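You operate a simulated robot arm through the tools that you are given. There is no shell and no other tool. Be economical: measure what you need, move in short steps, check, and stop when the job is done.

You are at the controls of a simulated two-armed robot. One attempt, no reset.

## Task
Pick up the black-banded film roll from the top of the feed table with one hand, pass it to the other hand and put it on the top of the repair bench. Put the 30 mm grey spacer block from the top of the feed table on top of the dirty filter there and the 45 mm grey spacer block on the top of the hose duct. Push the upper bench drawer shut. Put the clean filter that says "F-41" from the sample bench top on the sewing bench top and the clean filter marked "F-27" on the narrow cream rack top shelf. Pull the console cupboard door open. Do these in any order. Set down upright: clean filter.

It is judged by the outcome, as a careful person would: the job done as asked, and still so three seconds after it is handed in. It fails if anything else is knocked over, pushed out of place, dropped, spilled or broken.

## Robot
Two 7-joint arms with fingered hands on one trunk, on a base that drives. Base frame: it is fixed to the floor where the robot stands at the start and does not move with it; the origin is under the middle of the robot, x ahead of it, y to its left, z up; the surface under the hand at the start is at about z = 0.85. Lengths are in m, angles in rad, forces in N, time in s.
The left shoulder is at the start at [0.034, 0.104, 1.195], the right one opposite. With the tool pointing down near the work surface each hand reaches from about 0.2 to 0.56 m from the robot's upright axis, wherever it stands, measured 20 degrees to its own side. Places, roughly: black-banded film roll [0.5, 0, 1]; clean filter [-2.5, -1.75, 0.75]; console cupboard door [0.3, -2.6, 0.5]; dirty filter [0.5, 0.75, 1]; grey spacer block [0.5, 1, 0.75]; narrow cream rack top shelf [-2.7, -3.7, 1.3]; sewing bench top [-2.5, -4.9, 0.8]; top of the hose duct (50x13 cm) [1.04, -2.74, 0.6]; top of the repair bench [3.3, -2.7, 0.9]; upper bench drawer [-2.1, 0.1, 0.3]. Payload 2.4 kg a hand.
Tool frame (each hand has its own): the origin (TCP) lies between the finger pads and is the grasp point; the fingertips stand 0.017 m ahead of it; z points along the fingers, y is the line along which they close. The gripper opens to 0.088 m. The gripper's body begins 0.047 m behind the TCP. The gripper is a hand of 2 fingers: y runs from the thumb to the fingers, the wrist lies at [0, 0, -0.165] in the tool frame, and closing takes about 1.5 s.
Orientation is told as [roll, pitch, yaw] about the base's x, y, z axes, in that order, counted from this pose: with the fingers straight down and closing along the base's y, the tool's x points along the base's -x, its y along +y and its z along -z.

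## Interface
- The arms move only by the tool jog_arm. It takes "left_rows", "right_rows" or both (then of equal length, played together; a hand with none holds still); each is a list of rows, each a list of 2 entries, a list of its own where there are three numbers: the turn, a rotation vector about the tool's x, y, z in rad, then the shift along the tool's x, y, z in m. In form: [[[wx, wy, wz], [tx, ty, tz]], ...]. A call has 1 to 8 rows; each row shifts and turns the commanded pose from where the row before left it, along the tool's axes as they then stand. "left_gripper" and "right_gripper" are, for a hand that has rows, the gripper command, from -1 (fully open) to 1 (shut), values between in proportion, set as the call begins (left out, the last holds). A row lasts 0.2 s, in which the tool goes at most 0.05 m and 0.15 rad; a call with a longer step from one row to the next is refused whole, and so is a gripper value outside its range. Where a pose cannot be reached the arm comes as near as it can. A force on the tool above 40 N (or 10 N above the force at the start of the call, whichever is more), or a blocked arm, ends the call early, and 0.2 s more pass. Each finger travels about 0.153 m/s and halts on what it meets, pressing with about 25 N; the grip force reading is that of the motor and also rises with nothing between the fingers. The clock runs only during rows and for 0.2 s after the last one: add rows that do not move to give the fingers time. The reply holds the time, the measured pose of the TCP, the force on the tool along the base axes, the opening and the grip force, in the units named above and with some noise, with the torque about the TCP (base axes, N m) and any sound that the robot's microphone picked up.
- Cameras (640 x 400 px; columns grow to the right, rows downward): "scene" is now at [0.1026, 0.052, 1.1516]; the picture's right is [0.41, -0.91, 0.00], its down [0.20, 0.09, -0.98] and it looks along [0.89, 0.40, 0.22] (base axes); focal length 214 px, centre (320, 200). "left" rides on the left gripper at [-0.05, 0.003, -0.063] in its tool frame; the picture's right is [-0.06, -1.00, 0.00], its down [0.78, -0.05, -0.62] and it looks along [0.62, -0.04, 0.79] (tool axes); focal length 275 px, centre (320, 200). "right" rides on the right gripper at [0.05, 0.003, -0.064] in its tool frame; the picture's right is [-0.06, 1.00, 0.00], its down [-0.78, -0.05, -0.62] and it looks along [-0.62, -0.04, 0.79] (tool axes); focal length 275 px, centre (320, 200). There is no depth. A picture from a camera that has moved, and an enlarged one, comes with that camera's place and axes in the base frame and with its lens. The place of the scene camera against the robot may be out by one fixed shift of up to 0.025 m in any direction.
- grab_frame(camera): a new picture of that camera. No time passes.
- move_column(by): slides the trunk up (or, below 0, down) by that many m; the arms and the scene camera ride with it, the base frame stays. It gives what a move gives, with no picture.
- drive_base(legs): drives the robot by 1 to 6 legs, each [ahead, left, turn to the left] in m, m and rad, along the robot's own axes; the way and the turn of a leg run together, so that a leg with both is an arc; at most 1.5 m and 3.142 rad a leg. The arms and the cameras ride along, it lands a little off, and it stops where it bumps. It gives what a move gives.
- finger_targets(finger1, thumb_bend, hand): sets how far each is bent, from 0 (flat) to 1 (curled in); at 0.3 the hand is open as for a grip, at 0.7 the pads meet at the TCP. One left out holds its place. A second passes; each finger stops where it meets its share of the squeeze, and holds until it gets a number again. A gripper value or a shape takes the hand back. It gives what a move gives, with no picture; readings hold the bend of each and the force on the fingers (four entries, about 0 where the hand has none), thumb and palm.
- hand_shape(shape, hand): the hand has 2 fingers and takes this shape, open, in about a second: jaw (thumb against the fingers, like two jaws); tri (thumb and two fingers); tip (a fingertip pinch); poke (one finger out to press); point (the index stretched); flat (the hand flat); cup (the hand cupped); fist (a fist). The gripper value then closes the fingers along that shape, each until it touches; the sizes above hold for jaw. It gives what a move gives, with no picture.
- aim_head(pan, tilt): turns the head with the scene camera to pan (to the left, within 1.047 rad either way) and tilt (down, from -0.506 to 1.204), counted from straight ahead of the robot. It gives what a move gives.
- inspect(camera, box): a new picture of the part [left, top, right, bottom] of that camera's present view, enlarged. No time passes.
- hand_in(): hands the job in; it is judged then, once.

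Work in short steps. Places have to be worked out from the pictures, the camera data and where the tool is seen: move nearer, look again, correct. Check each grasp and each placing, and mend what went wrong. You have 196 turns and 184 pictures in all, those below and enlarged ones among them. Open the grippers and draw the arms clear of the work before you hand the job in, unless the task says otherwise; then end with one line.

The tools are called after "Call:" as a command line: name --argument value ..., lists and objects as JSON in quotes. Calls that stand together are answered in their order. jog_arm: Moves the arms, as the interface text tells. Its arguments: {"type":"object","properties":{"left_rows":{"type":"array","items":{"type":"array"}},"left_gripper":{"type":"number"},"right_rows":{"type":"array","items":{"type":"array"}},"right_gripper":{"type":"number"}},"required":[]} The other tools are called the same way: move_column (by) slides the trunk up or down; hand_shape (shape, hand) gives the hand a shape; finger_targets (finger1, thumb_bend, hand) moves the fingers one by one; drive_base (legs) drives the base; aim_head (pan, tilt) turns the head that bears the scene camera; grab_frame (camera) takes a picture; inspect (camera, box) takes an enlarged picture of a part of a camera's view; hand_in () hands the job in.

At the start:

```text
time_s: 0.0
left_ee_pos: [0.2008, 0.2955, 1.1148]
left_ee_rot: [-0.001, 0.001, 0.0]
left_contact_force: [0.5, -0.3, 1.0]
left_moment: [0.0, -0.03, 0.01]
left_width: 0.088
left_grasp_force: 0.0
left_shape: jaw
left_bend: [0.3, 0.3]
left_finger forces: [0.0, 0.0, 0.1, 0.0, 0.0, 0.0]
right_ee_pos: [0.3524, 0.0522, 1.1843]
right_ee_rot: [-0.002, 0.0, 0.0]
right_contact_force: [0.1, 0.2, 0.6]
right_moment: [-0.01, -0.01, 0.01]
right_width: 0.0882
right_grasp_force: 0.0
right_shape: jaw
right_bend: [0.3, 0.3]
right_finger forces: [0.1, 0.0, 0.0, 0.0, 0.0, 0.1]
trunk travel left (down, up): [-0.425, 0.425]
robot x, y, heading: [-0.0005, 0.0028, -0.001]
head pan, tilt: [0.958, 0.583]
```

scene: 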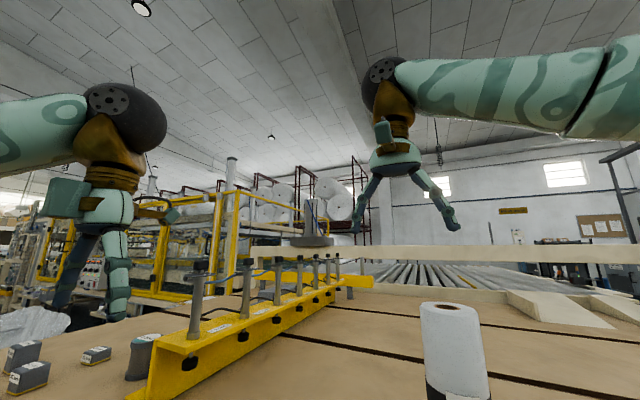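
right: 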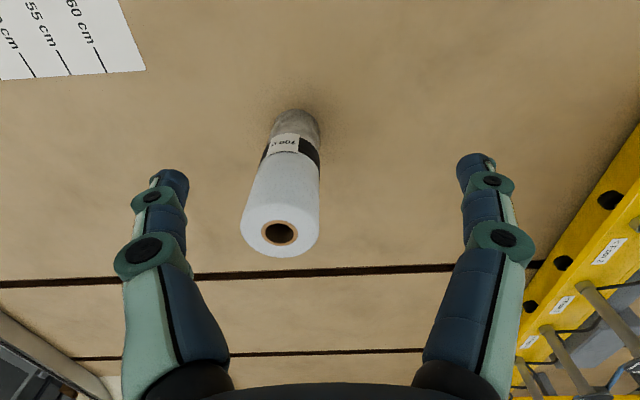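
left: 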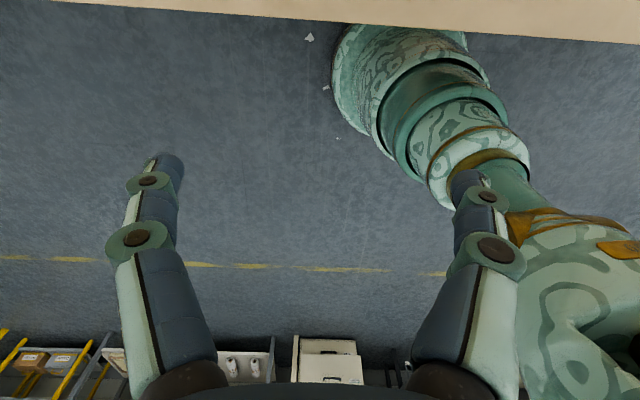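

The first picture looks upward and left. I aim the head at the table ahead to see the roll, the blocks and the filter.

Call:
aim_head --pan 0.0 --tilt 0.7

Call:
grab_frame --camera "scene"

```text
time_s: 1.2
left_ee_pos: [0.201, 0.2947, 1.1151]
left_ee_rot: [0.0, -0.002, 0.001]
left_contact_force: [-0.3, -0.5, -0.1]
left_moment: [0.0, -0.03, 0.01]
left_width: 0.0881
left_grasp_force: 0.0
left_shape: jaw
left_bend: [0.3, 0.3]
left_finger forces: [0.0, 0.1, 0.1, 0.0, 0.0, 0.0]
right_ee_pos: [0.354, 0.0515, 1.1842]
right_ee_rot: [-0.003, 0.001, -0.001]
right_contact_force: [-0.1, 0.5, -0.1]
right_moment: [0.0, 0.01, 0.03]
right_width: 0.0879
right_grasp_force: 0.1
right_shape: jaw
right_bend: [0.3, 0.3]
right_finger forces: [0.0, 0.1, 0.0, 0.0, 0.1, 0.0]
trunk travel left (down, up): [-0.425, 0.425]
robot x, y, heading: [0.0031, 0.0024, -0.003]
head pan, tilt: [0.0, 0.7]
```

```text
180 pictures are left
camera scene: at [0.1127, 0.0181, 1.0685], right [0.0, -1.0, 0.0], down [-0.64, 0.0, -0.77], along [0.77, 0.0, -0.64], focal length 214 px, centre (320, 200)
```

scene: 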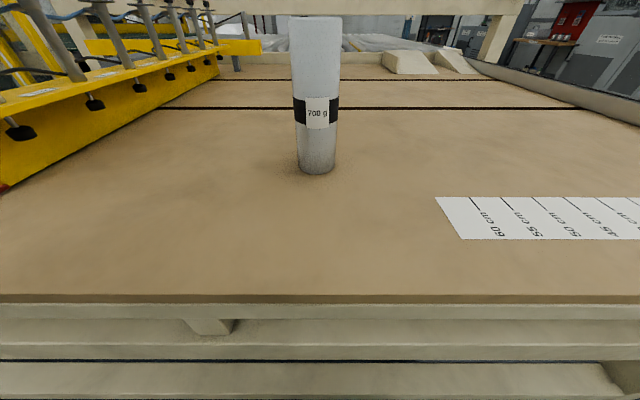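

The roll stands at about (0.50, 0.00), diameter about 0.076, height about 0.2. I look left and right for the blocks, the dirty filter and the way around.

Call:
aim_head --pan 1.0 --tilt 0.6

Call:
grab_frame --camera "scene"

Call:
aim_head --pan -1.0 --tilt 0.4

Call:
grab_frame --camera "scene"

```text
time_s: 2.5
left_ee_pos: [0.2015, 0.2949, 1.115]
left_ee_rot: [-0.001, 0.001, 0.002]
left_contact_force: [0.4, 0.0, 0.4]
left_moment: [0.01, -0.03, -0.02]
left_width: 0.0879
left_grasp_force: 0.1
left_shape: jaw
left_bend: [0.3, 0.3]
left_finger forces: [0.0, 0.1, 0.0, 0.1, 0.1, 0.0]
right_ee_pos: [0.3531, 0.0515, 1.1838]
right_ee_rot: [-0.003, 0.0, 0.0]
right_contact_force: [-0.1, 0.2, 0.5]
right_moment: [0.04, -0.02, 0.02]
right_width: 0.088
right_grasp_force: 0.1
right_shape: jaw
right_bend: [0.3, 0.3]
right_finger forces: [0.0, 0.0, 0.1, 0.1, 0.0, 0.0]
trunk travel left (down, up): [-0.425, 0.425]
robot x, y, heading: [-0.0016, 0.0018, -0.003]
head pan, tilt: [1.0, 0.6]
```

```text
179 pictures are left
camera scene: at [0.0755, 0.0924, 1.0771], right [0.84, -0.54, 0.0], down [-0.31, -0.48, -0.82], along [0.45, 0.69, -0.57], focal length 214 px, centre (320, 200)
```

scene: 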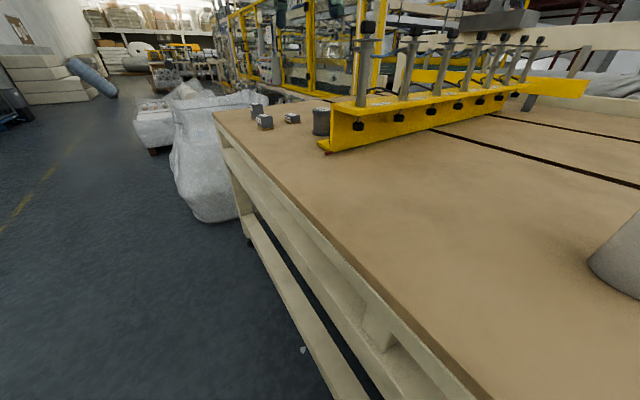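

```text
time_s: 4.4
left_ee_pos: [0.2021, 0.2962, 1.1147]
left_ee_rot: [0.0, 0.0, -0.001]
left_contact_force: [0.3, -0.2, -0.1]
left_moment: [0.0, 0.01, -0.01]
left_width: 0.0879
left_grasp_force: 0.1
left_shape: jaw
left_bend: [0.3, 0.3]
left_finger forces: [0.0, 0.0, 0.1, 0.1, 0.0, 0.0]
right_ee_pos: [0.353, 0.0512, 1.1842]
right_ee_rot: [-0.003, 0.0, 0.0]
right_contact_force: [-0.5, 0.2, -0.4]
right_moment: [-0.02, 0.01, 0.0]
right_width: 0.0879
right_grasp_force: 0.1
right_shape: jaw
right_bend: [0.3, 0.3]
right_finger forces: [0.1, 0.0, 0.0, 0.0, 0.0, 0.1]
trunk travel left (down, up): [-0.425, 0.425]
robot x, y, heading: [-0.0021, 0.0006, 0.002]
head pan, tilt: [-1.0, 0.4]
```

```text
178 pictures are left
camera scene: at [0.0778, -0.0599, 1.0953], right [-0.84, -0.54, 0.0], down [-0.21, 0.33, -0.92], along [0.5, -0.77, -0.39], focal length 214 px, centre (320, 200)
```

scene: 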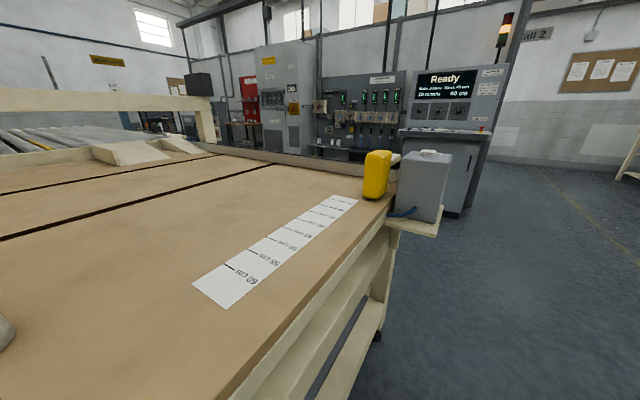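

The blocks and the dark cylinder sit near the table's left end. I zoom in there first, and pull the right hand back to clear the posts.

Call:
jog_arm --right_rows '[[[0, 0, 0], [0.04, 0, 0]], [[0, 0, 0], [0.04, 0, 0]], [[0, 0, 0], [0.03, -0.04, 0]], [[0, 0, 0], [0, -0.05, 0]], [[0, 0, 0], [0, -0.05, 0]], [[0, 0, 0], [0, -0.05, 0]]]'

Call:
aim_head --pan 0.9 --tilt 0.4

Call:
inspect --camera "scene" --box '[160, 60, 400, 210]'

```text
time_s: 5.8
left_ee_pos: [0.2001, 0.2953, 1.1148]
left_ee_rot: [-0.001, -0.001, 0.0]
left_contact_force: [-0.9, -0.8, -0.2]
left_moment: [0.0, -0.01, 0.03]
left_width: 0.088
left_grasp_force: 0.1
left_shape: jaw
left_bend: [0.3, 0.3]
left_finger forces: [0.0, 0.1, 0.0, 0.0, 0.2, 0.0]
right_ee_pos: [0.2422, -0.1379, 1.1844]
right_ee_rot: [-0.002, 0.002, 0.003]
right_contact_force: [-0.4, -0.7, 0.0]
right_moment: [-0.01, -0.02, 0.0]
right_width: 0.0877
right_grasp_force: 0.1
right_shape: jaw
right_bend: [0.3, 0.3]
right_finger forces: [0.0, 0.1, 0.0, 0.1, 0.1, 0.0]
trunk travel left (down, up): [-0.425, 0.425]
robot x, y, heading: [-0.0014, -0.0003, -0.0]
head pan, tilt: [-1.0, 0.4]
```

```text
time_s: 7.7
left_ee_pos: [0.2017, 0.2951, 1.1147]
left_ee_rot: [0.001, 0.0, 0.001]
left_contact_force: [-0.1, -0.2, -0.3]
left_moment: [-0.02, 0.02, 0.02]
left_width: 0.088
left_grasp_force: 0.1
left_shape: jaw
left_bend: [0.3, 0.3]
left_finger forces: [0.1, 0.0, 0.0, 0.0, 0.0, 0.1]
right_ee_pos: [0.2439, -0.1375, 1.1845]
right_ee_rot: [-0.002, 0.0, 0.002]
right_contact_force: [0.0, -0.1, 0.4]
right_moment: [-0.03, -0.03, 0.01]
right_width: 0.0879
right_grasp_force: 0.1
right_shape: jaw
right_bend: [0.3, 0.3]
right_finger forces: [0.1, 0.0, 0.0, 0.1, 0.0, 0.0]
trunk travel left (down, up): [-0.425, 0.425]
robot x, y, heading: [-0.0006, -0.0014, 0.003]
head pan, tilt: [0.901, 0.4]
```

```text
2.67 times, centred on (280, 135) of scene
camera zoom: at [0.0853, 0.0905, 1.0953], right [0.78, -0.62, 0.0], down [-0.24, -0.3, -0.92], along [0.57, 0.72, -0.39], focal length 572 px, centre (427, 373)
```

zoom: 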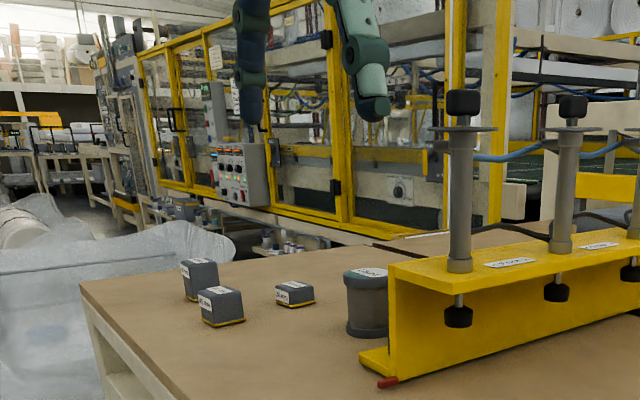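

The filter stands at about (0.46, 0.68), with three blocks near (0.34–0.45, 0.87–1.0). I drive 0.75 m to the left along the table and look down.

Call:
drive_base --legs '[[0, 0.75, 0]]'

Call:
aim_head --pan 0.3 --tilt 0.75

Call:
grab_frame --camera "scene"

Call:
grab_frame --camera "left"

```text
time_s: 11.8
left_ee_pos: [0.1989, 1.0413, 1.1146]
left_ee_rot: [0.001, 0.0, 0.002]
left_contact_force: [-0.3, 1.1, 0.3]
left_moment: [-0.03, 0.01, 0.01]
left_width: 0.0878
left_grasp_force: 0.1
left_shape: jaw
left_bend: [0.3, 0.3]
left_finger forces: [0.0, 0.0, 0.0, 0.0, 0.1, 0.0]
right_ee_pos: [0.2426, 0.6094, 1.1845]
right_ee_rot: [-0.001, 0.001, 0.003]
right_contact_force: [0.1, -0.4, -0.1]
right_moment: [-0.03, 0.02, 0.0]
right_width: 0.0877
right_grasp_force: 0.0
right_shape: jaw
right_bend: [0.3, 0.3]
right_finger forces: [0.0, 0.0, 0.1, 0.0, 0.0, 0.0]
trunk travel left (down, up): [-0.425, 0.425]
robot x, y, heading: [-0.0017, 0.747, 0.004]
head pan, tilt: [0.901, 0.4]
```

```text
time_s: 12.8
left_ee_pos: [0.1992, 1.0411, 1.1152]
left_ee_rot: [0.0, 0.0, 0.001]
left_contact_force: [0.2, 0.4, 0.0]
left_moment: [0.03, 0.03, 0.0]
left_width: 0.0878
left_grasp_force: 0.0
left_shape: jaw
left_bend: [0.3, 0.3]
left_finger forces: [0.1, 0.1, 0.0, 0.0, 0.0, 0.1]
right_ee_pos: [0.2428, 0.6097, 1.1843]
right_ee_rot: [-0.002, 0.001, 0.003]
right_contact_force: [0.2, -0.2, -0.1]
right_moment: [-0.01, -0.04, -0.01]
right_width: 0.0879
right_grasp_force: 0.0
right_shape: jaw
right_bend: [0.3, 0.3]
right_finger forces: [0.0, 0.0, 0.1, 0.1, 0.0, 0.0]
trunk travel left (down, up): [-0.425, 0.425]
robot x, y, heading: [-0.004, 0.7442, 0.006]
head pan, tilt: [0.3, 0.75]
```

```text
176 pictures are left
camera scene: at [0.1058, 0.789, 1.0643], right [0.3, -0.95, 0.0], down [-0.65, -0.2, -0.73], along [0.7, 0.22, -0.68], focal length 214 px, centre (320, 200)
```

scene: 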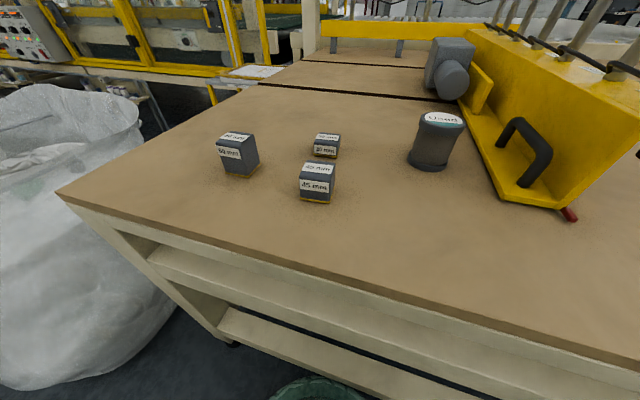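

```text
175 pictures are left
camera left: at [0.2488, 1.0444, 1.1791], right [0.06, -1.0, 0.0], down [-0.78, -0.05, 0.62], along [-0.62, -0.04, -0.79], focal length 275 px, centre (320, 200)
```

left: 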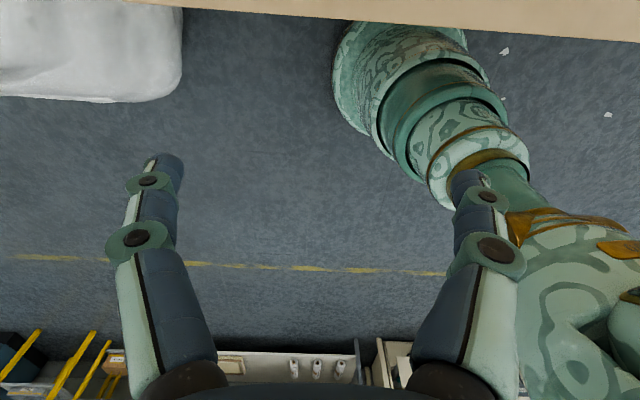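

The filter (labelled "Used") and three blocks show well. I zoom to read the block labels.

Call:
inspect --camera "scene" --box '[200, 100, 480, 220]'

```text
2.29 times, centred on (340, 160) of scene
camera zoom: at [0.1058, 0.789, 1.0643], right [0.3, -0.95, 0.0], down [-0.65, -0.2, -0.73], along [0.7, 0.22, -0.68], focal length 490 px, centre (274, 291)
```

zoom: 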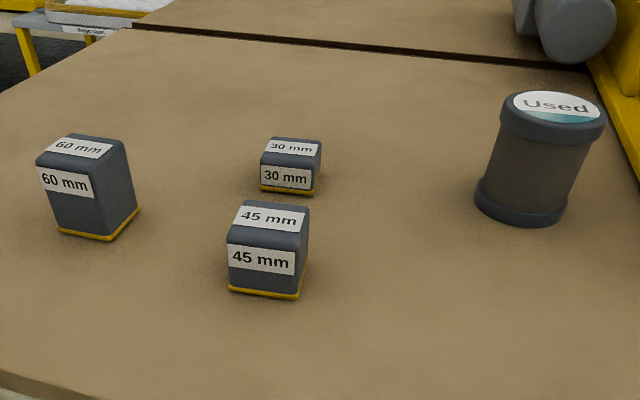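

Labels: back block is 30 mm at ~(0.46, 0.885), front is 45 mm at ~(0.345, 0.866); the filter is at ~(0.49, 0.70). I take the right hand (its camera looks forward) above the 30 mm block.

Call:
jog_arm --right_rows '[[[0, 0, 0], [-0.0196, 0.034, 0.0165]], [[0, 0, 0], [-0.0196, 0.034, 0.0165]], [[0, 0, 0], [-0.0196, 0.034, 0.0165]], [[0, 0, 0], [-0.0196, 0.034, 0.0165]], [[0, 0, 0], [-0.0196, 0.034, 0.0165]], [[0, 0, 0], [-0.0196, 0.034, 0.0165]], [[0, 0, 0], [-0.0196, 0.034, 0.0165]], [[0, 0, 0], [-0.0196, 0.034, 0.0165]]]' --right_gripper -1

Call:
grab_frame --camera "right"

```text
time_s: 14.6
left_ee_pos: [0.2004, 1.0417, 1.114]
left_ee_rot: [0.001, 0.001, 0.005]
left_contact_force: [0.9, -0.4, 0.2]
left_moment: [-0.01, -0.03, 0.0]
left_width: 0.088
left_grasp_force: 0.1
left_shape: jaw
left_bend: [0.3, 0.3]
left_finger forces: [0.0, 0.0, 0.1, 0.1, 0.0, 0.0]
right_ee_pos: [0.4001, 0.8835, 1.0523]
right_ee_rot: [-0.003, -0.001, 0.004]
right_contact_force: [1.3, -0.3, 0.2]
right_moment: [-0.02, -0.01, 0.02]
right_width: 0.088
right_grasp_force: 0.1
right_shape: jaw
right_bend: [0.3, 0.3]
right_finger forces: [0.0, 0.0, 0.0, 0.0, 0.1, 0.1]
trunk travel left (down, up): [-0.425, 0.425]
robot x, y, heading: [0.0001, 0.7499, 0.005]
head pan, tilt: [0.3, 0.75]
```

```text
173 pictures are left
camera right: at [0.3516, 0.8869, 1.1156], right [0.06, 1.0, 0.0], down [0.78, -0.04, 0.62], along [0.62, -0.04, -0.79], focal length 275 px, centre (320, 200)
```

right: 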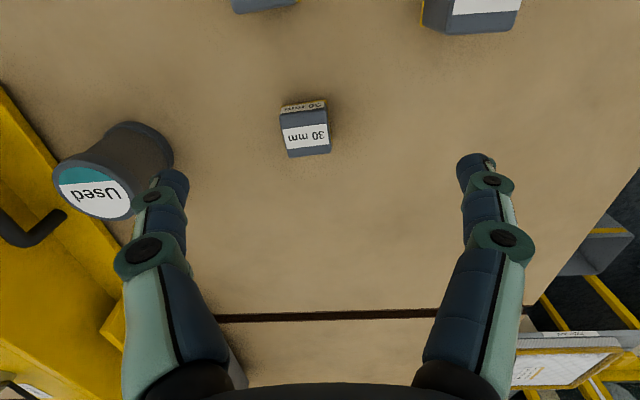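

The 30 mm block's top is at about (0.4585, 0.867), yawed about +0.12. I align over it, 0.1 m above, and look again.

Call:
jog_arm --right_rows '[[[0, 0, -0.12], [-0.02, -0.006, 0.03]], [[0, 0, 0], [-0.018, -0.007, 0.03]], [[0, 0, 0], [-0.018, -0.008, 0.03]], [[0, 0, 0], [0, 0, 0]]]'

Call:
grab_frame --camera "right"

```text
time_s: 15.6
left_ee_pos: [0.1997, 1.0411, 1.1149]
left_ee_rot: [0.001, 0.0, 0.003]
left_contact_force: [-0.7, -0.7, 0.1]
left_moment: [0.0, 0.0, 0.0]
left_width: 0.0878
left_grasp_force: 0.1
left_shape: jaw
left_bend: [0.3, 0.3]
left_finger forces: [0.0, 0.1, 0.1, 0.1, 0.0, 0.0]
right_ee_pos: [0.4567, 0.8648, 0.9614]
right_ee_rot: [-0.003, 0.003, 0.123]
right_contact_force: [-0.6, -0.4, 0.8]
right_moment: [-0.01, 0.0, 0.01]
right_width: 0.0878
right_grasp_force: 0.0
right_shape: jaw
right_bend: [0.3, 0.3]
right_finger forces: [0.0, 0.0, 0.1, 0.0, 0.0, 0.1]
trunk travel left (down, up): [-0.425, 0.425]
robot x, y, heading: [-0.0032, 0.7472, 0.007]
head pan, tilt: [0.3, 0.75]
```

```text
172 pictures are left
camera right: at [0.4095, 0.8631, 1.0254], right [-0.06, 1.0, 0.0], down [0.78, 0.05, 0.62], along [0.62, 0.04, -0.79], focal length 275 px, centre (320, 200)
```

right: 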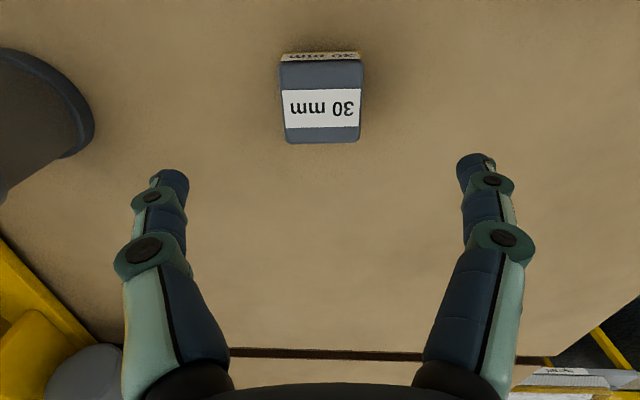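

Aligned to within 2 mm. Going down to z ≈ 0.868 and closing.

Call:
jog_arm --right_rows '[[[0, 0, 0], [-0.002, 0.002, 0.031]], [[0, 0, 0], [0, 0, 0.031]], [[0, 0, 0], [0, 0, 0.031]], [[0, 0, 0], [0, 0, 0]]]'

Call:
jog_arm --right_rows '[[[0, 0, 0], [0, 0, 0]], [[0, 0, 0], [0, 0, 0]], [[0, 0, 0], [0, 0, 0]], [[0, 0, 0], [0, 0, 0]], [[0, 0, 0], [0, 0, 0]], [[0, 0, 0], [0, 0, 0]]]' --right_gripper 1

```text
time_s: 16.6
left_ee_pos: [0.2002, 1.0403, 1.1144]
left_ee_rot: [0.002, 0.001, 0.001]
left_contact_force: [0.0, 0.7, -0.3]
left_moment: [0.02, 0.03, 0.0]
left_width: 0.0878
left_grasp_force: 0.0
left_shape: jaw
left_bend: [0.3, 0.3]
left_finger forces: [0.0, 0.0, 0.0, 0.0, 0.1, 0.0]
right_ee_pos: [0.448, 0.8636, 0.8916]
right_ee_rot: [0.002, 0.001, 0.122]
right_contact_force: [0.0, -0.4, 0.5]
right_moment: [-0.02, -0.01, 0.03]
right_width: 0.088
right_grasp_force: 0.1
right_shape: jaw
right_bend: [0.3, 0.3]
right_finger forces: [0.0, 0.1, 0.0, 0.0, 0.0, 0.0]
right hand out of reach, approached as far as the arm can: row 1, 2, 3
trunk travel left (down, up): [-0.425, 0.425]
robot x, y, heading: [-0.0019, 0.7472, 0.002]
head pan, tilt: [0.3, 0.75]
```

```text
time_s: 18.0
left_ee_pos: [0.2004, 1.0416, 1.115]
left_ee_rot: [-0.001, 0.0, 0.0]
left_contact_force: [-0.6, 0.2, -0.1]
left_moment: [0.0, 0.01, -0.03]
left_width: 0.088
left_grasp_force: 0.0
left_shape: jaw
left_bend: [0.3, 0.3]
left_finger forces: [0.1, 0.1, 0.0, 0.1, 0.1, 0.0]
right_ee_pos: [0.4462, 0.8643, 0.8913]
right_ee_rot: [0.001, 0.001, 0.122]
right_contact_force: [0.0, 0.6, 0.2]
right_moment: [0.0, -0.03, -0.02]
right_width: 0.0368
right_grasp_force: 24.3
right_shape: jaw
right_bend: [0.73, 0.7]
right_finger forces: [22.8, 0.0, 0.1, 0.0, 22.8, 0.0]
trunk travel left (down, up): [-0.425, 0.425]
robot x, y, heading: [0.0, 0.7476, 0.003]
head pan, tilt: [0.3, 0.75]
```

Reach was short: the grip is only at the block's top edge. I open, rise, and lower the trunk for more reach.

Call:
jog_arm --right_rows '[[[0, 0, 0], [0, 0, 0]], [[0, 0, 0], [0, 0, 0]], [[0, 0, 0], [0, 0, 0]], [[0, 0, 0], [0, 0, -0.03]], [[0, 0, 0], [0, 0, -0.05]], [[0, 0, 0], [0, 0, -0.05]]]' --right_gripper -1

Call:
move_column --by -0.12

Call:
grab_frame --camera "right"

```text
time_s: 19.4
left_ee_pos: [0.2004, 1.0425, 1.1146]
left_ee_rot: [-0.001, 0.0, 0.002]
left_contact_force: [0.0, -0.6, 0.2]
left_moment: [-0.01, 0.03, 0.01]
left_width: 0.0879
left_grasp_force: 0.2
left_shape: jaw
left_bend: [0.3, 0.3]
left_finger forces: [0.0, 0.0, 0.1, 0.0, 0.1, 0.1]
right_ee_pos: [0.4478, 0.8624, 1.0213]
right_ee_rot: [-0.003, 0.003, 0.12]
right_contact_force: [-0.9, 0.1, 0.9]
right_moment: [0.01, -0.05, -0.01]
right_width: 0.088
right_grasp_force: 0.1
right_shape: jaw
right_bend: [0.3, 0.3]
right_finger forces: [0.0, 0.1, 0.0, 0.0, 0.0, 0.0]
trunk travel left (down, up): [-0.425, 0.425]
robot x, y, heading: [-0.0002, 0.7422, -0.001]
head pan, tilt: [0.3, 0.75]
```

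```text
time_s: 20.9
left_ee_pos: [0.1986, 1.0414, 0.9942]
left_ee_rot: [-0.001, 0.0, 0.002]
left_contact_force: [-0.4, 0.0, 0.3]
left_moment: [0.02, -0.05, -0.02]
left_width: 0.0878
left_grasp_force: 0.1
left_shape: jaw
left_bend: [0.3, 0.3]
left_finger forces: [0.1, 0.0, 0.0, 0.1, 0.0, 0.1]
right_ee_pos: [0.4465, 0.8632, 0.9004]
right_ee_rot: [0.0, 0.002, 0.121]
right_contact_force: [-0.1, -0.5, -0.5]
right_moment: [0.01, 0.02, 0.02]
right_width: 0.0877
right_grasp_force: 0.0
right_shape: jaw
right_bend: [0.3, 0.3]
right_finger forces: [0.0, 0.0, 0.0, 0.0, 0.0, 0.0]
trunk travel left (down, up): [-0.305, 0.545]
robot x, y, heading: [0.0048, 0.7429, 0.002]
head pan, tilt: [0.3, 0.75]
```

```text
171 pictures are left
camera right: at [0.3988, 0.8606, 0.9644], right [-0.06, 1.0, 0.0], down [0.79, 0.05, 0.62], along [0.62, 0.04, -0.79], focal length 275 px, centre (320, 200)
```

right: 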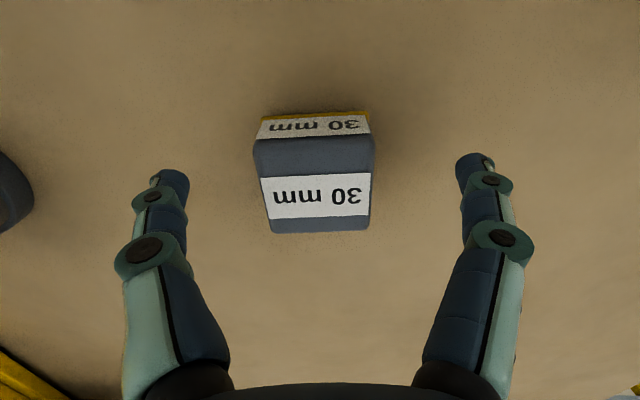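

Now reachable; the block is at (0.4595, 0.863). I move 13 mm ahead, down 32 mm, and grip.

Call:
jog_arm --right_rows '[[[0, 0, 0], [-0.013, 0, 0]], [[0, 0, 0], [0, 0, 0.017]], [[0, 0, 0], [0, 0, 0.017]], [[0, 0, 0], [0, 0, 0]]]'

Call:
jog_arm --right_rows '[[[0, 0, 0], [0, 0, 0]], [[0, 0, 0], [0, 0, 0]], [[0, 0, 0], [0, 0, 0]], [[0, 0, 0], [0, 0, 0]], [[0, 0, 0], [0, 0, 0]], [[0, 0, 0], [0, 0, 0]]]' --right_gripper 1

```text
time_s: 21.9
left_ee_pos: [0.1992, 1.0407, 0.9954]
left_ee_rot: [0.0, 0.001, 0.001]
left_contact_force: [0.5, 1.0, -0.3]
left_moment: [0.01, 0.03, 0.02]
left_width: 0.0878
left_grasp_force: 0.0
left_shape: jaw
left_bend: [0.3, 0.3]
left_finger forces: [0.0, 0.0, 0.0, 0.1, 0.1, 0.0]
right_ee_pos: [0.4598, 0.8656, 0.8659]
right_ee_rot: [0.001, 0.001, 0.124]
right_contact_force: [-0.3, 0.1, 1.3]
right_moment: [-0.01, 0.0, 0.02]
right_width: 0.088
right_grasp_force: 0.1
right_shape: jaw
right_bend: [0.3, 0.3]
right_finger forces: [0.8, 0.0, 0.0, 0.1, 0.7, 0.0]
trunk travel left (down, up): [-0.305, 0.545]
robot x, y, heading: [0.0039, 0.7443, 0.002]
head pan, tilt: [0.3, 0.75]
```

```text
time_s: 23.3
left_ee_pos: [0.1995, 1.0409, 0.9942]
left_ee_rot: [0.0, 0.0, 0.0]
left_contact_force: [-0.9, -0.7, 0.3]
left_moment: [0.0, -0.02, 0.0]
left_width: 0.0878
left_grasp_force: 0.1
left_shape: jaw
left_bend: [0.3, 0.3]
left_finger forces: [0.0, 0.0, 0.0, 0.0, 0.0, 0.1]
right_ee_pos: [0.4604, 0.8662, 0.8664]
right_ee_rot: [0.001, -0.001, 0.122]
right_contact_force: [1.6, 1.2, 13.7]
right_moment: [0.14, -0.02, 0.0]
right_width: 0.0376
right_grasp_force: 25.1
right_shape: jaw
right_bend: [0.74, 0.71]
right_finger forces: [31.4, 0.0, 0.0, 0.0, 26.3, 0.0]
trunk travel left (down, up): [-0.305, 0.545]
robot x, y, heading: [-0.0054, 0.7452, 0.005]
head pan, tilt: [0.3, 0.75]
```

Gripped (0.0376 m). I lift 0.15 and shift toward the filter to view it.

Call:
jog_arm --right_rows '[[[0, 0, 0], [0, 0, -0.03]], [[0, 0, 0], [0, 0, -0.045]], [[0, 0, 0], [0, 0, -0.045]], [[0, 0, 0], [0, 0, -0.045]], [[0, 0, 0], [0.02, -0.045, 0]], [[0, 0, 0], [0.02, -0.045, 0]], [[0, 0, 0], [0.02, -0.01, 0]]]'

Call:
grab_frame --camera "right"

Call:
grab_frame --camera "scene"

```text
time_s: 24.9
left_ee_pos: [0.2005, 1.0407, 0.995]
left_ee_rot: [0.0, 0.0, 0.003]
left_contact_force: [0.0, -0.9, -1.7]
left_moment: [0.04, -0.02, 0.01]
left_width: 0.0876
left_grasp_force: 0.2
left_shape: jaw
left_bend: [0.3, 0.3]
left_finger forces: [0.1, 0.0, 0.1, 0.1, 0.0, 0.1]
right_ee_pos: [0.4115, 0.7587, 1.0321]
right_ee_rot: [-0.003, 0.003, 0.12]
right_contact_force: [-0.5, 0.5, -0.4]
right_moment: [-0.02, -0.01, 0.03]
right_width: 0.0372
right_grasp_force: 25.3
right_shape: jaw
right_bend: [0.74, 0.71]
right_finger forces: [23.8, 0.0, 0.1, 0.1, 23.8, 0.1]
trunk travel left (down, up): [-0.305, 0.545]
robot x, y, heading: [-0.004, 0.745, 0.003]
head pan, tilt: [0.3, 0.75]
```

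```text
170 pictures are left
camera right: at [0.3637, 0.7555, 1.0956], right [-0.06, 1.0, 0.0], down [0.79, 0.05, 0.62], along [0.62, 0.04, -0.79], focal length 275 px, centre (320, 200)
```

right: 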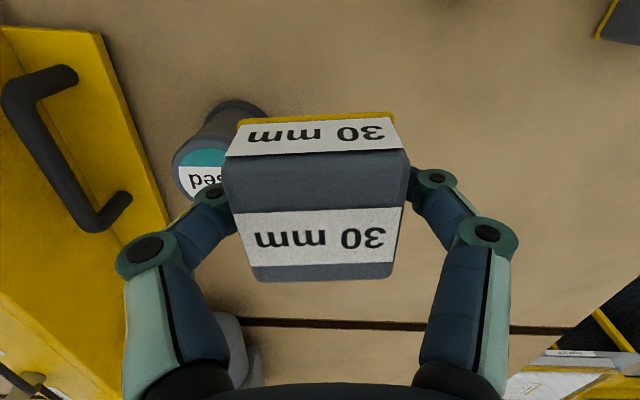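

```text
169 pictures are left
camera scene: at [0.1093, 0.7888, 0.9436], right [0.3, -0.95, 0.0], down [-0.65, -0.2, -0.73], along [0.7, 0.22, -0.68], focal length 214 px, centre (320, 200)
```

scene: 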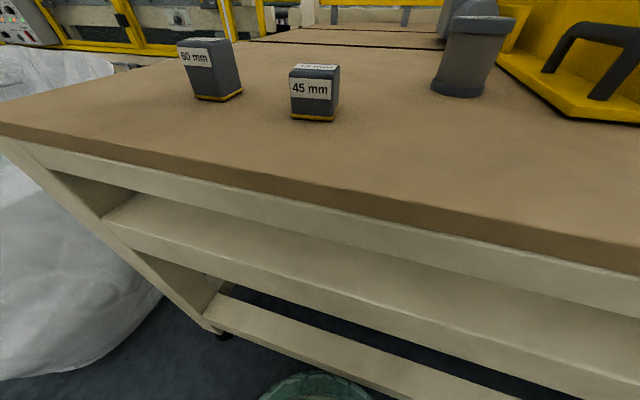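

The filter's top centre works out at about (0.477, 0.686), top z ≈ 0.93. I bring the block above it and look.

Call:
jog_arm --right_rows '[[[0, 0, 0], [-0.019, -0.027, 0]], [[0, 0, 0], [-0.019, -0.027, 0]], [[0, 0, 0], [-0.018, -0.026, 0]], [[0, 0, 0], [0, 0, 0.02]]]'

Call:
grab_frame --camera "right"

Call:
aim_head --pan -0.1 --tilt 0.3

Call:
grab_frame --camera "scene"

```text
time_s: 25.9
left_ee_pos: [0.2004, 1.042, 0.9943]
left_ee_rot: [0.001, 0.0, 0.002]
left_contact_force: [-0.7, -0.1, 0.3]
left_moment: [-0.01, 0.01, 0.02]
left_width: 0.0881
left_grasp_force: 0.0
left_shape: jaw
left_bend: [0.3, 0.3]
left_finger forces: [0.0, 0.1, 0.1, 0.0, 0.0, 0.0]
right_ee_pos: [0.4785, 0.6862, 1.0125]
right_ee_rot: [-0.001, 0.004, 0.122]
right_contact_force: [0.3, -1.4, -0.4]
right_moment: [0.04, -0.02, -0.02]
right_width: 0.0376
right_grasp_force: 24.9
right_shape: jaw
right_bend: [0.74, 0.71]
right_finger forces: [23.7, 0.0, 0.1, 0.0, 23.8, 0.0]
trunk travel left (down, up): [-0.305, 0.545]
robot x, y, heading: [-0.0051, 0.749, 0.006]
head pan, tilt: [0.3, 0.75]
```

```text
168 pictures are left
camera right: at [0.4305, 0.6831, 1.0757], right [-0.06, 1.0, 0.0], down [0.78, 0.05, 0.62], along [0.62, 0.04, -0.79], focal length 275 px, centre (320, 200)
```

right: 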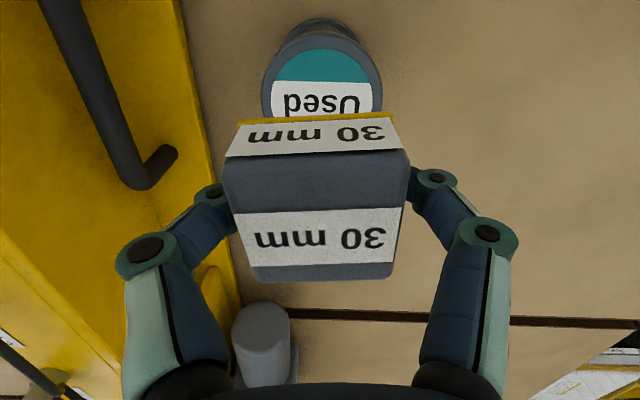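

```text
time_s: 26.8
left_ee_pos: [0.1988, 1.0416, 0.9947]
left_ee_rot: [-0.001, 0.0, 0.002]
left_contact_force: [0.0, 0.4, 0.5]
left_moment: [0.0, -0.02, -0.03]
left_width: 0.0879
left_grasp_force: 0.1
left_shape: jaw
left_bend: [0.3, 0.3]
left_finger forces: [0.0, 0.1, 0.1, 0.0, 0.0, 0.1]
right_ee_pos: [0.4773, 0.6857, 1.0127]
right_ee_rot: [0.0, 0.001, 0.123]
right_contact_force: [-0.5, 1.1, -1.0]
right_moment: [0.04, 0.0, 0.03]
right_width: 0.0374
right_grasp_force: 24.9
right_shape: jaw
right_bend: [0.74, 0.71]
right_finger forces: [23.6, 0.1, 0.0, 0.0, 23.6, 0.1]
trunk travel left (down, up): [-0.305, 0.545]
robot x, y, heading: [0.0005, 0.7444, 0.004]
head pan, tilt: [-0.099, 0.3]
```

```text
167 pictures are left
camera scene: at [0.1232, 0.7552, 0.9839], right [-0.1, -1.0, 0.0], down [-0.3, 0.03, -0.95], along [0.95, -0.09, -0.3], focal length 214 px, centre (320, 200)
```

scene: 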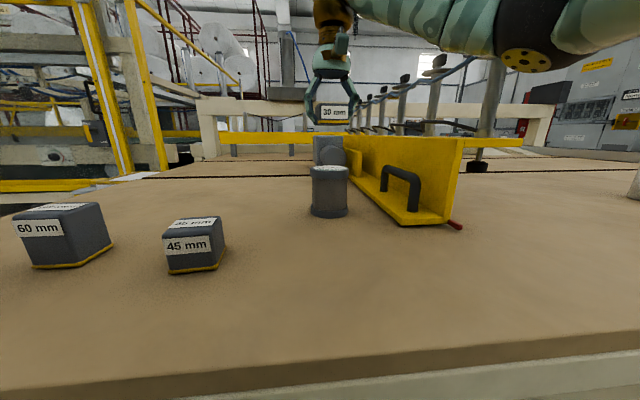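

The block is centred over the filter (est. top z 0.915–0.925, so contact at TCP ≈ 0.93–0.94). I lower in steps, watching force.

Call:
jog_arm --right_rows '[[[0, 0, 0], [-0.002, 0, 0.025]], [[0, 0, 0], [0, 0, 0.025]], [[0, 0, 0], [0, 0, 0.015]], [[0, 0, 0], [0, 0, 0]]]'

Call:
inspect --camera "scene" --box '[260, 80, 420, 240]'

```text
time_s: 27.8
left_ee_pos: [0.1991, 1.0419, 0.9945]
left_ee_rot: [0.0, 0.0, 0.001]
left_contact_force: [0.1, 1.4, -0.3]
left_moment: [0.01, 0.0, 0.04]
left_width: 0.088
left_grasp_force: 0.0
left_shape: jaw
left_bend: [0.3, 0.3]
left_finger forces: [0.0, 0.0, 0.0, 0.1, 0.0, 0.0]
right_ee_pos: [0.4805, 0.6863, 0.9474]
right_ee_rot: [-0.002, 0.001, 0.122]
right_contact_force: [0.2, 0.3, -0.1]
right_moment: [0.01, 0.0, -0.02]
right_width: 0.0378
right_grasp_force: 25.1
right_shape: jaw
right_bend: [0.74, 0.71]
right_finger forces: [23.8, 0.0, 0.0, 0.1, 23.6, 0.0]
trunk travel left (down, up): [-0.305, 0.545]
robot x, y, heading: [-0.003, 0.7445, 0.005]
head pan, tilt: [-0.099, 0.3]
```

```text
2.50 times, centred on (340, 160) of scene
camera zoom: at [0.1232, 0.7552, 0.984], right [-0.1, -1.0, 0.0], down [-0.29, 0.03, -0.96], along [0.95, -0.09, -0.3], focal length 536 px, centre (270, 300)
```

zoom: 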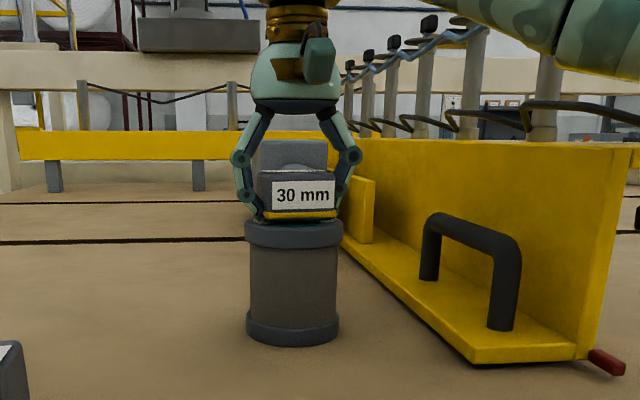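

Nearly touching, well centred. Small steps until contact.

Call:
jog_arm --right_rows '[[[0, 0, 0], [0, 0.001, 0.004]], [[0, 0, 0], [0, 0, 0.004]], [[0, 0, 0], [0, 0, 0]]]'

```text
time_s: 28.6
left_ee_pos: [0.1983, 1.0421, 0.9946]
left_ee_rot: [0.003, -0.001, 0.0]
left_contact_force: [0.0, -0.5, -0.2]
left_moment: [0.01, 0.02, 0.02]
left_width: 0.0879
left_grasp_force: 0.0
left_shape: jaw
left_bend: [0.3, 0.3]
left_finger forces: [0.0, 0.0, 0.1, 0.0, 0.0, 0.1]
right_ee_pos: [0.4804, 0.6884, 0.9439]
right_ee_rot: [0.003, -0.012, 0.124]
right_contact_force: [-2.1, 0.6, 16.2]
right_moment: [-0.18, 0.02, -0.02]
right_width: 0.0389
right_grasp_force: 24.8
right_shape: jaw
right_bend: [0.77, 0.71]
right_finger forces: [30.2, 0.0, 0.0, 0.0, 34.3, 0.0]
trunk travel left (down, up): [-0.305, 0.545]
robot x, y, heading: [-0.0052, 0.75, 0.002]
head pan, tilt: [-0.099, 0.3]
stopped in row 3 (right hand): the force on the tool passed its limit at 42 N (the readings are from after the stop); the commanded pose is now the measured one
```

Contact at TCP z 0.944. I ease up 1 mm and open the gripper, then rise.

Call:
jog_arm --right_rows '[[[0, 0, 0], [0, 0, -0.001]], [[0, 0, 0], [0, 0, 0]], [[0, 0, 0], [0, 0, 0]], [[0, 0, 0], [0, 0, 0]], [[0, 0, 0], [0, 0, 0]]]' --right_gripper -1

Call:
jog_arm --right_rows '[[[0, 0, 0], [0, 0, -0.02]], [[0, 0, 0], [0, 0, -0.04]], [[0, 0, 0], [0, 0, -0.04]], [[0, 0, 0], [0, 0, -0.04]]]'

Call:
inspect --camera "scene" --box '[260, 80, 420, 240]'

Call:
grab_frame --camera "right"

```text
time_s: 29.1
left_ee_pos: [0.2008, 1.0406, 0.9934]
left_ee_rot: [0.0, 0.002, 0.002]
left_contact_force: [0.6, 0.1, 0.8]
left_moment: [0.02, 0.02, 0.01]
left_width: 0.0878
left_grasp_force: 0.1
left_shape: jaw
left_bend: [0.3, 0.3]
left_finger forces: [0.0, 0.0, 0.0, 0.0, 0.0, 0.1]
right_ee_pos: [0.4818, 0.6886, 0.9444]
right_ee_rot: [0.006, -0.015, 0.124]
right_contact_force: [1.1, 0.0, -0.4]
right_moment: [0.0, 0.01, -0.02]
right_width: 0.0881
right_grasp_force: 0.0
right_shape: jaw
right_bend: [0.3, 0.3]
right_finger forces: [0.1, 0.0, 0.1, 0.0, 0.1, 0.1]
trunk travel left (down, up): [-0.305, 0.545]
robot x, y, heading: [-0.0004, 0.7437, 0.004]
head pan, tilt: [-0.099, 0.3]
stopped in row 2 (right hand): the force on the tool passed its limit at 44 N (the readings are from after the stop); the commanded pose is now the measured one
```

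```text
time_s: 30.1
left_ee_pos: [0.2001, 1.0421, 0.9933]
left_ee_rot: [0.0, -0.001, 0.001]
left_contact_force: [0.4, -0.1, 0.2]
left_moment: [0.02, 0.03, -0.01]
left_width: 0.0877
left_grasp_force: 0.0
left_shape: jaw
left_bend: [0.3, 0.3]
left_finger forces: [0.0, 0.0, 0.1, 0.0, 0.1, 0.1]
right_ee_pos: [0.4804, 0.6881, 1.0843]
right_ee_rot: [0.006, -0.015, 0.123]
right_contact_force: [0.2, -0.2, -0.5]
right_moment: [0.01, -0.02, 0.03]
right_width: 0.0878
right_grasp_force: 0.0
right_shape: jaw
right_bend: [0.3, 0.3]
right_finger forces: [0.1, 0.0, 0.1, 0.1, 0.1, 0.1]
trunk travel left (down, up): [-0.305, 0.545]
robot x, y, heading: [0.0013, 0.7458, 0.004]
head pan, tilt: [-0.099, 0.3]
```

```text
2.50 times, centred on (340, 160) of scene
camera zoom: at [0.1232, 0.7553, 0.984], right [-0.1, -1.0, 0.0], down [-0.29, 0.03, -0.96], along [0.95, -0.09, -0.3], focal length 536 px, centre (270, 300)
```

zoom: 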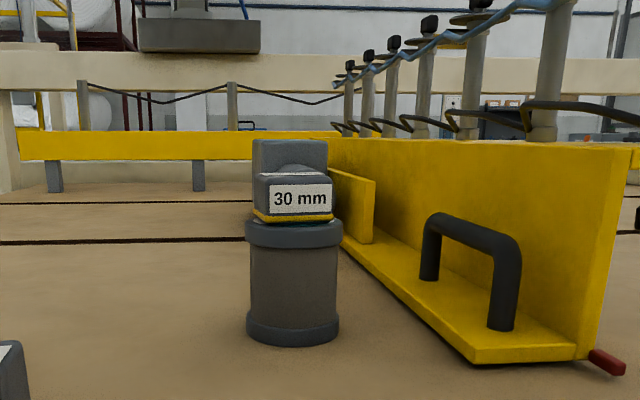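

```text
164 pictures are left
camera right: at [0.4315, 0.6852, 1.1479], right [-0.06, 1.0, 0.01], down [0.78, 0.04, 0.63], along [0.63, 0.04, -0.78], focal length 275 px, centre (320, 200)
```

right: 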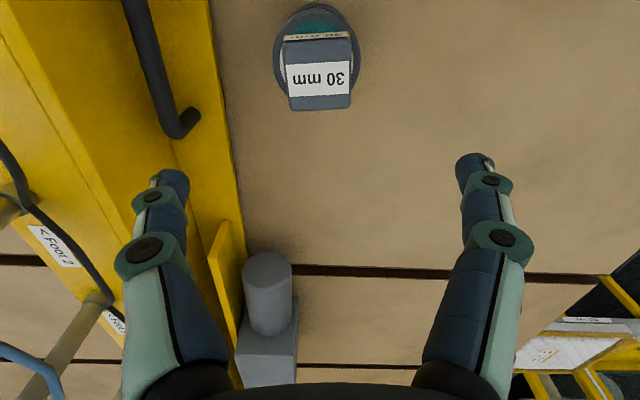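

The block rests on the filter, label visible, stable. Now retract the right hand, raise the trunk and go back to the roll.

Call:
jog_arm --right_rows '[[[0, 0, 0], [0.02, 0.0, -0.04]], [[0, 0, 0], [0.045, -0.01, 0]], [[0, 0, 0], [0.045, -0.01, 0]], [[0, 0, 0], [0.045, -0.01, 0]], [[0, 0, 0], [0.045, -0.01, 0]], [[0, 0, 0.12], [0, -0.03, 0]]]'

Call:
move_column --by 0.12

Call:
drive_base --legs '[[0, -0.75, 0]]'

Call:
aim_head --pan 0.0 --tilt 0.6

Call:
grab_frame --camera "scene"

```text
time_s: 31.5
left_ee_pos: [0.1994, 1.0425, 0.9948]
left_ee_rot: [-0.001, 0.001, 0.003]
left_contact_force: [-0.6, -0.1, 1.2]
left_moment: [0.0, 0.0, 0.01]
left_width: 0.0878
left_grasp_force: 0.1
left_shape: jaw
left_bend: [0.3, 0.3]
left_finger forces: [0.0, 0.0, 0.0, 0.0, 0.0, 0.0]
right_ee_pos: [0.2893, 0.5921, 1.1214]
right_ee_rot: [0.006, -0.013, 0.004]
right_contact_force: [-0.1, -0.5, -0.2]
right_moment: [0.06, -0.02, -0.04]
right_width: 0.0881
right_grasp_force: 0.0
right_shape: jaw
right_bend: [0.3, 0.3]
right_finger forces: [0.0, 0.1, 0.0, 0.0, 0.0, 0.1]
trunk travel left (down, up): [-0.305, 0.545]
robot x, y, heading: [-0.001, 0.7512, 0.003]
head pan, tilt: [-0.099, 0.3]
```

```text
time_s: 33.0
left_ee_pos: [0.1988, 1.0422, 1.1142]
left_ee_rot: [-0.001, -0.001, 0.002]
left_contact_force: [-0.2, 0.0, 0.0]
left_moment: [0.01, 0.02, 0.0]
left_width: 0.0876
left_grasp_force: 0.1
left_shape: jaw
left_bend: [0.3, 0.3]
left_finger forces: [0.1, 0.0, 0.1, 0.1, 0.0, 0.0]
right_ee_pos: [0.2894, 0.5929, 1.2417]
right_ee_rot: [0.007, -0.013, 0.004]
right_contact_force: [0.4, 0.1, -0.1]
right_moment: [0.03, 0.03, -0.02]
right_width: 0.0878
right_grasp_force: 0.1
right_shape: jaw
right_bend: [0.3, 0.3]
right_finger forces: [0.0, 0.1, 0.0, 0.0, 0.0, 0.0]
trunk travel left (down, up): [-0.425, 0.425]
robot x, y, heading: [-0.0005, 0.7465, 0.002]
head pan, tilt: [-0.099, 0.3]
```

```text
time_s: 37.1
left_ee_pos: [0.2008, 0.2823, 1.1146]
left_ee_rot: [0.0, -0.001, -0.003]
left_contact_force: [-0.2, -0.1, 0.0]
left_moment: [-0.01, 0.02, 0.03]
left_width: 0.0879
left_grasp_force: 0.1
left_shape: jaw
left_bend: [0.3, 0.3]
left_finger forces: [0.0, 0.1, 0.0, 0.0, 0.0, 0.1]
right_ee_pos: [0.2901, -0.1664, 1.2432]
right_ee_rot: [0.006, -0.013, 0.0]
right_contact_force: [-0.3, 0.0, -0.7]
right_moment: [0.0, -0.03, 0.0]
right_width: 0.0881
right_grasp_force: 0.0
right_shape: jaw
right_bend: [0.3, 0.3]
right_finger forces: [0.1, 0.0, 0.1, 0.0, 0.1, 0.1]
trunk travel left (down, up): [-0.425, 0.425]
robot x, y, heading: [-0.0007, -0.014, -0.002]
head pan, tilt: [-0.099, 0.3]
```

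```text
time_s: 37.9
left_ee_pos: [0.2028, 0.2817, 1.1147]
left_ee_rot: [0.0, 0.0, -0.002]
left_contact_force: [-0.7, -0.8, 0.3]
left_moment: [-0.02, -0.04, -0.01]
left_width: 0.0877
left_grasp_force: 0.1
left_shape: jaw
left_bend: [0.3, 0.3]
left_finger forces: [0.1, 0.0, 0.0, 0.0, 0.0, 0.0]
right_ee_pos: [0.2889, -0.1663, 1.2421]
right_ee_rot: [0.007, -0.012, -0.001]
right_contact_force: [-0.4, 0.1, 0.3]
right_moment: [0.0, 0.0, 0.02]
right_width: 0.088
right_grasp_force: 0.1
right_shape: jaw
right_bend: [0.3, 0.3]
right_finger forces: [0.1, 0.0, 0.1, 0.1, 0.0, 0.0]
trunk travel left (down, up): [-0.425, 0.425]
robot x, y, heading: [-0.0006, -0.0099, 0.0]
head pan, tilt: [0.0, 0.6]
```

```text
163 pictures are left
camera scene: at [0.1159, 0.0056, 1.0772], right [0.0, -1.0, 0.0], down [-0.56, 0.0, -0.83], along [0.83, 0.0, -0.56], focal length 214 px, centre (320, 200)
```

scene: 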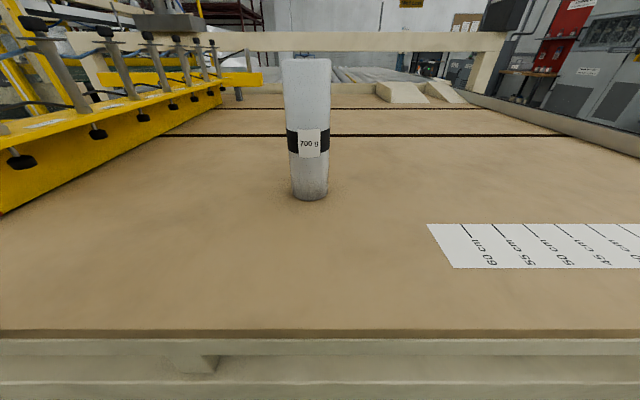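

I move the right hand near the roll, above its top, to locate it precisely.

Call:
jog_arm --right_rows '[[[0, 0.012, 0], [-0.028, 0.033, 0.01]], [[0, 0, 0], [-0.028, 0.033, 0.01]], [[0, 0, 0], [-0.028, 0.033, 0.01]], [[0, 0, 0], [-0.028, 0.033, 0.01]], [[0, 0, 0], [-0.028, 0.033, 0.01]]]'

Call:
grab_frame --camera "right"

```text
time_s: 39.1
left_ee_pos: [0.2013, 0.2834, 1.1154]
left_ee_rot: [-0.001, 0.0, 0.0]
left_contact_force: [0.5, 0.2, 0.0]
left_moment: [-0.01, 0.02, -0.01]
left_width: 0.088
left_grasp_force: 0.0
left_shape: jaw
left_bend: [0.3, 0.3]
left_finger forces: [0.0, 0.0, 0.0, 0.0, 0.1, 0.0]
right_ee_pos: [0.4296, -0.0003, 1.1932]
right_ee_rot: [0.006, 0.0, 0.0]
right_contact_force: [0.0, 0.1, 0.4]
right_moment: [0.02, 0.02, -0.04]
right_width: 0.0879
right_grasp_force: 0.1
right_shape: jaw
right_bend: [0.3, 0.3]
right_finger forces: [0.0, 0.1, 0.0, 0.0, 0.0, 0.1]
trunk travel left (down, up): [-0.425, 0.425]
robot x, y, heading: [0.0011, -0.0122, -0.005]
head pan, tilt: [0.0, 0.6]
```

```text
162 pictures are left
camera right: at [0.3821, 0.0024, 1.2565], right [0.06, 1.0, 0.01], down [0.78, -0.05, 0.62], along [0.62, -0.03, -0.78], focal length 275 px, centre (320, 200)
```

right: 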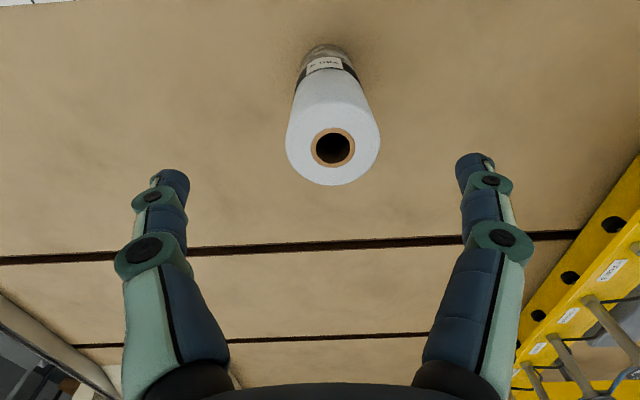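

Triangulated: roll axis (0.486, 0.007), top z ≈ 1.06, diameter 0.075. I align above it and look again before going down.

Call:
jog_arm --right_rows '[[[0, 0, 0], [-0.028, 0.004, 0.02]], [[0, 0, 0], [-0.0285, 0.003, 0.02]], [[0, 0, 0], [0, 0, 0.03]], [[0, 0, 0], [0, 0, 0]]]'

Call:
grab_frame --camera "right"

```text
time_s: 40.1
left_ee_pos: [0.2008, 0.2815, 1.1155]
left_ee_rot: [0.001, -0.001, -0.001]
left_contact_force: [-0.3, 0.7, -0.7]
left_moment: [-0.03, -0.01, -0.01]
left_width: 0.0879
left_grasp_force: 0.0
left_shape: jaw
left_bend: [0.3, 0.3]
left_finger forces: [0.1, 0.1, 0.0, 0.0, 0.1, 0.0]
right_ee_pos: [0.4872, 0.0055, 1.1227]
right_ee_rot: [0.007, -0.001, 0.0]
right_contact_force: [0.0, -0.5, -0.3]
right_moment: [-0.03, 0.0, 0.02]
right_width: 0.0879
right_grasp_force: 0.0
right_shape: jaw
right_bend: [0.3, 0.3]
right_finger forces: [0.0, 0.1, 0.0, 0.0, 0.0, 0.0]
trunk travel left (down, up): [-0.425, 0.425]
robot x, y, heading: [-0.0013, -0.0129, 0.004]
head pan, tilt: [0.0, 0.6]
```

```text
161 pictures are left
camera right: at [0.4389, 0.009, 1.1869], right [0.06, 1.0, 0.01], down [0.78, -0.05, 0.62], along [0.62, -0.03, -0.78], focal length 275 px, centre (320, 200)
```

right: 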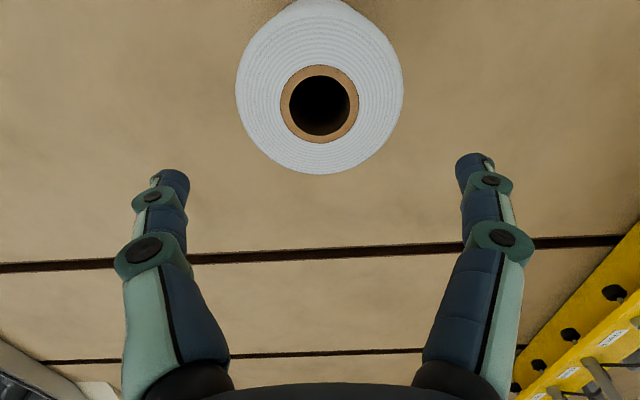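

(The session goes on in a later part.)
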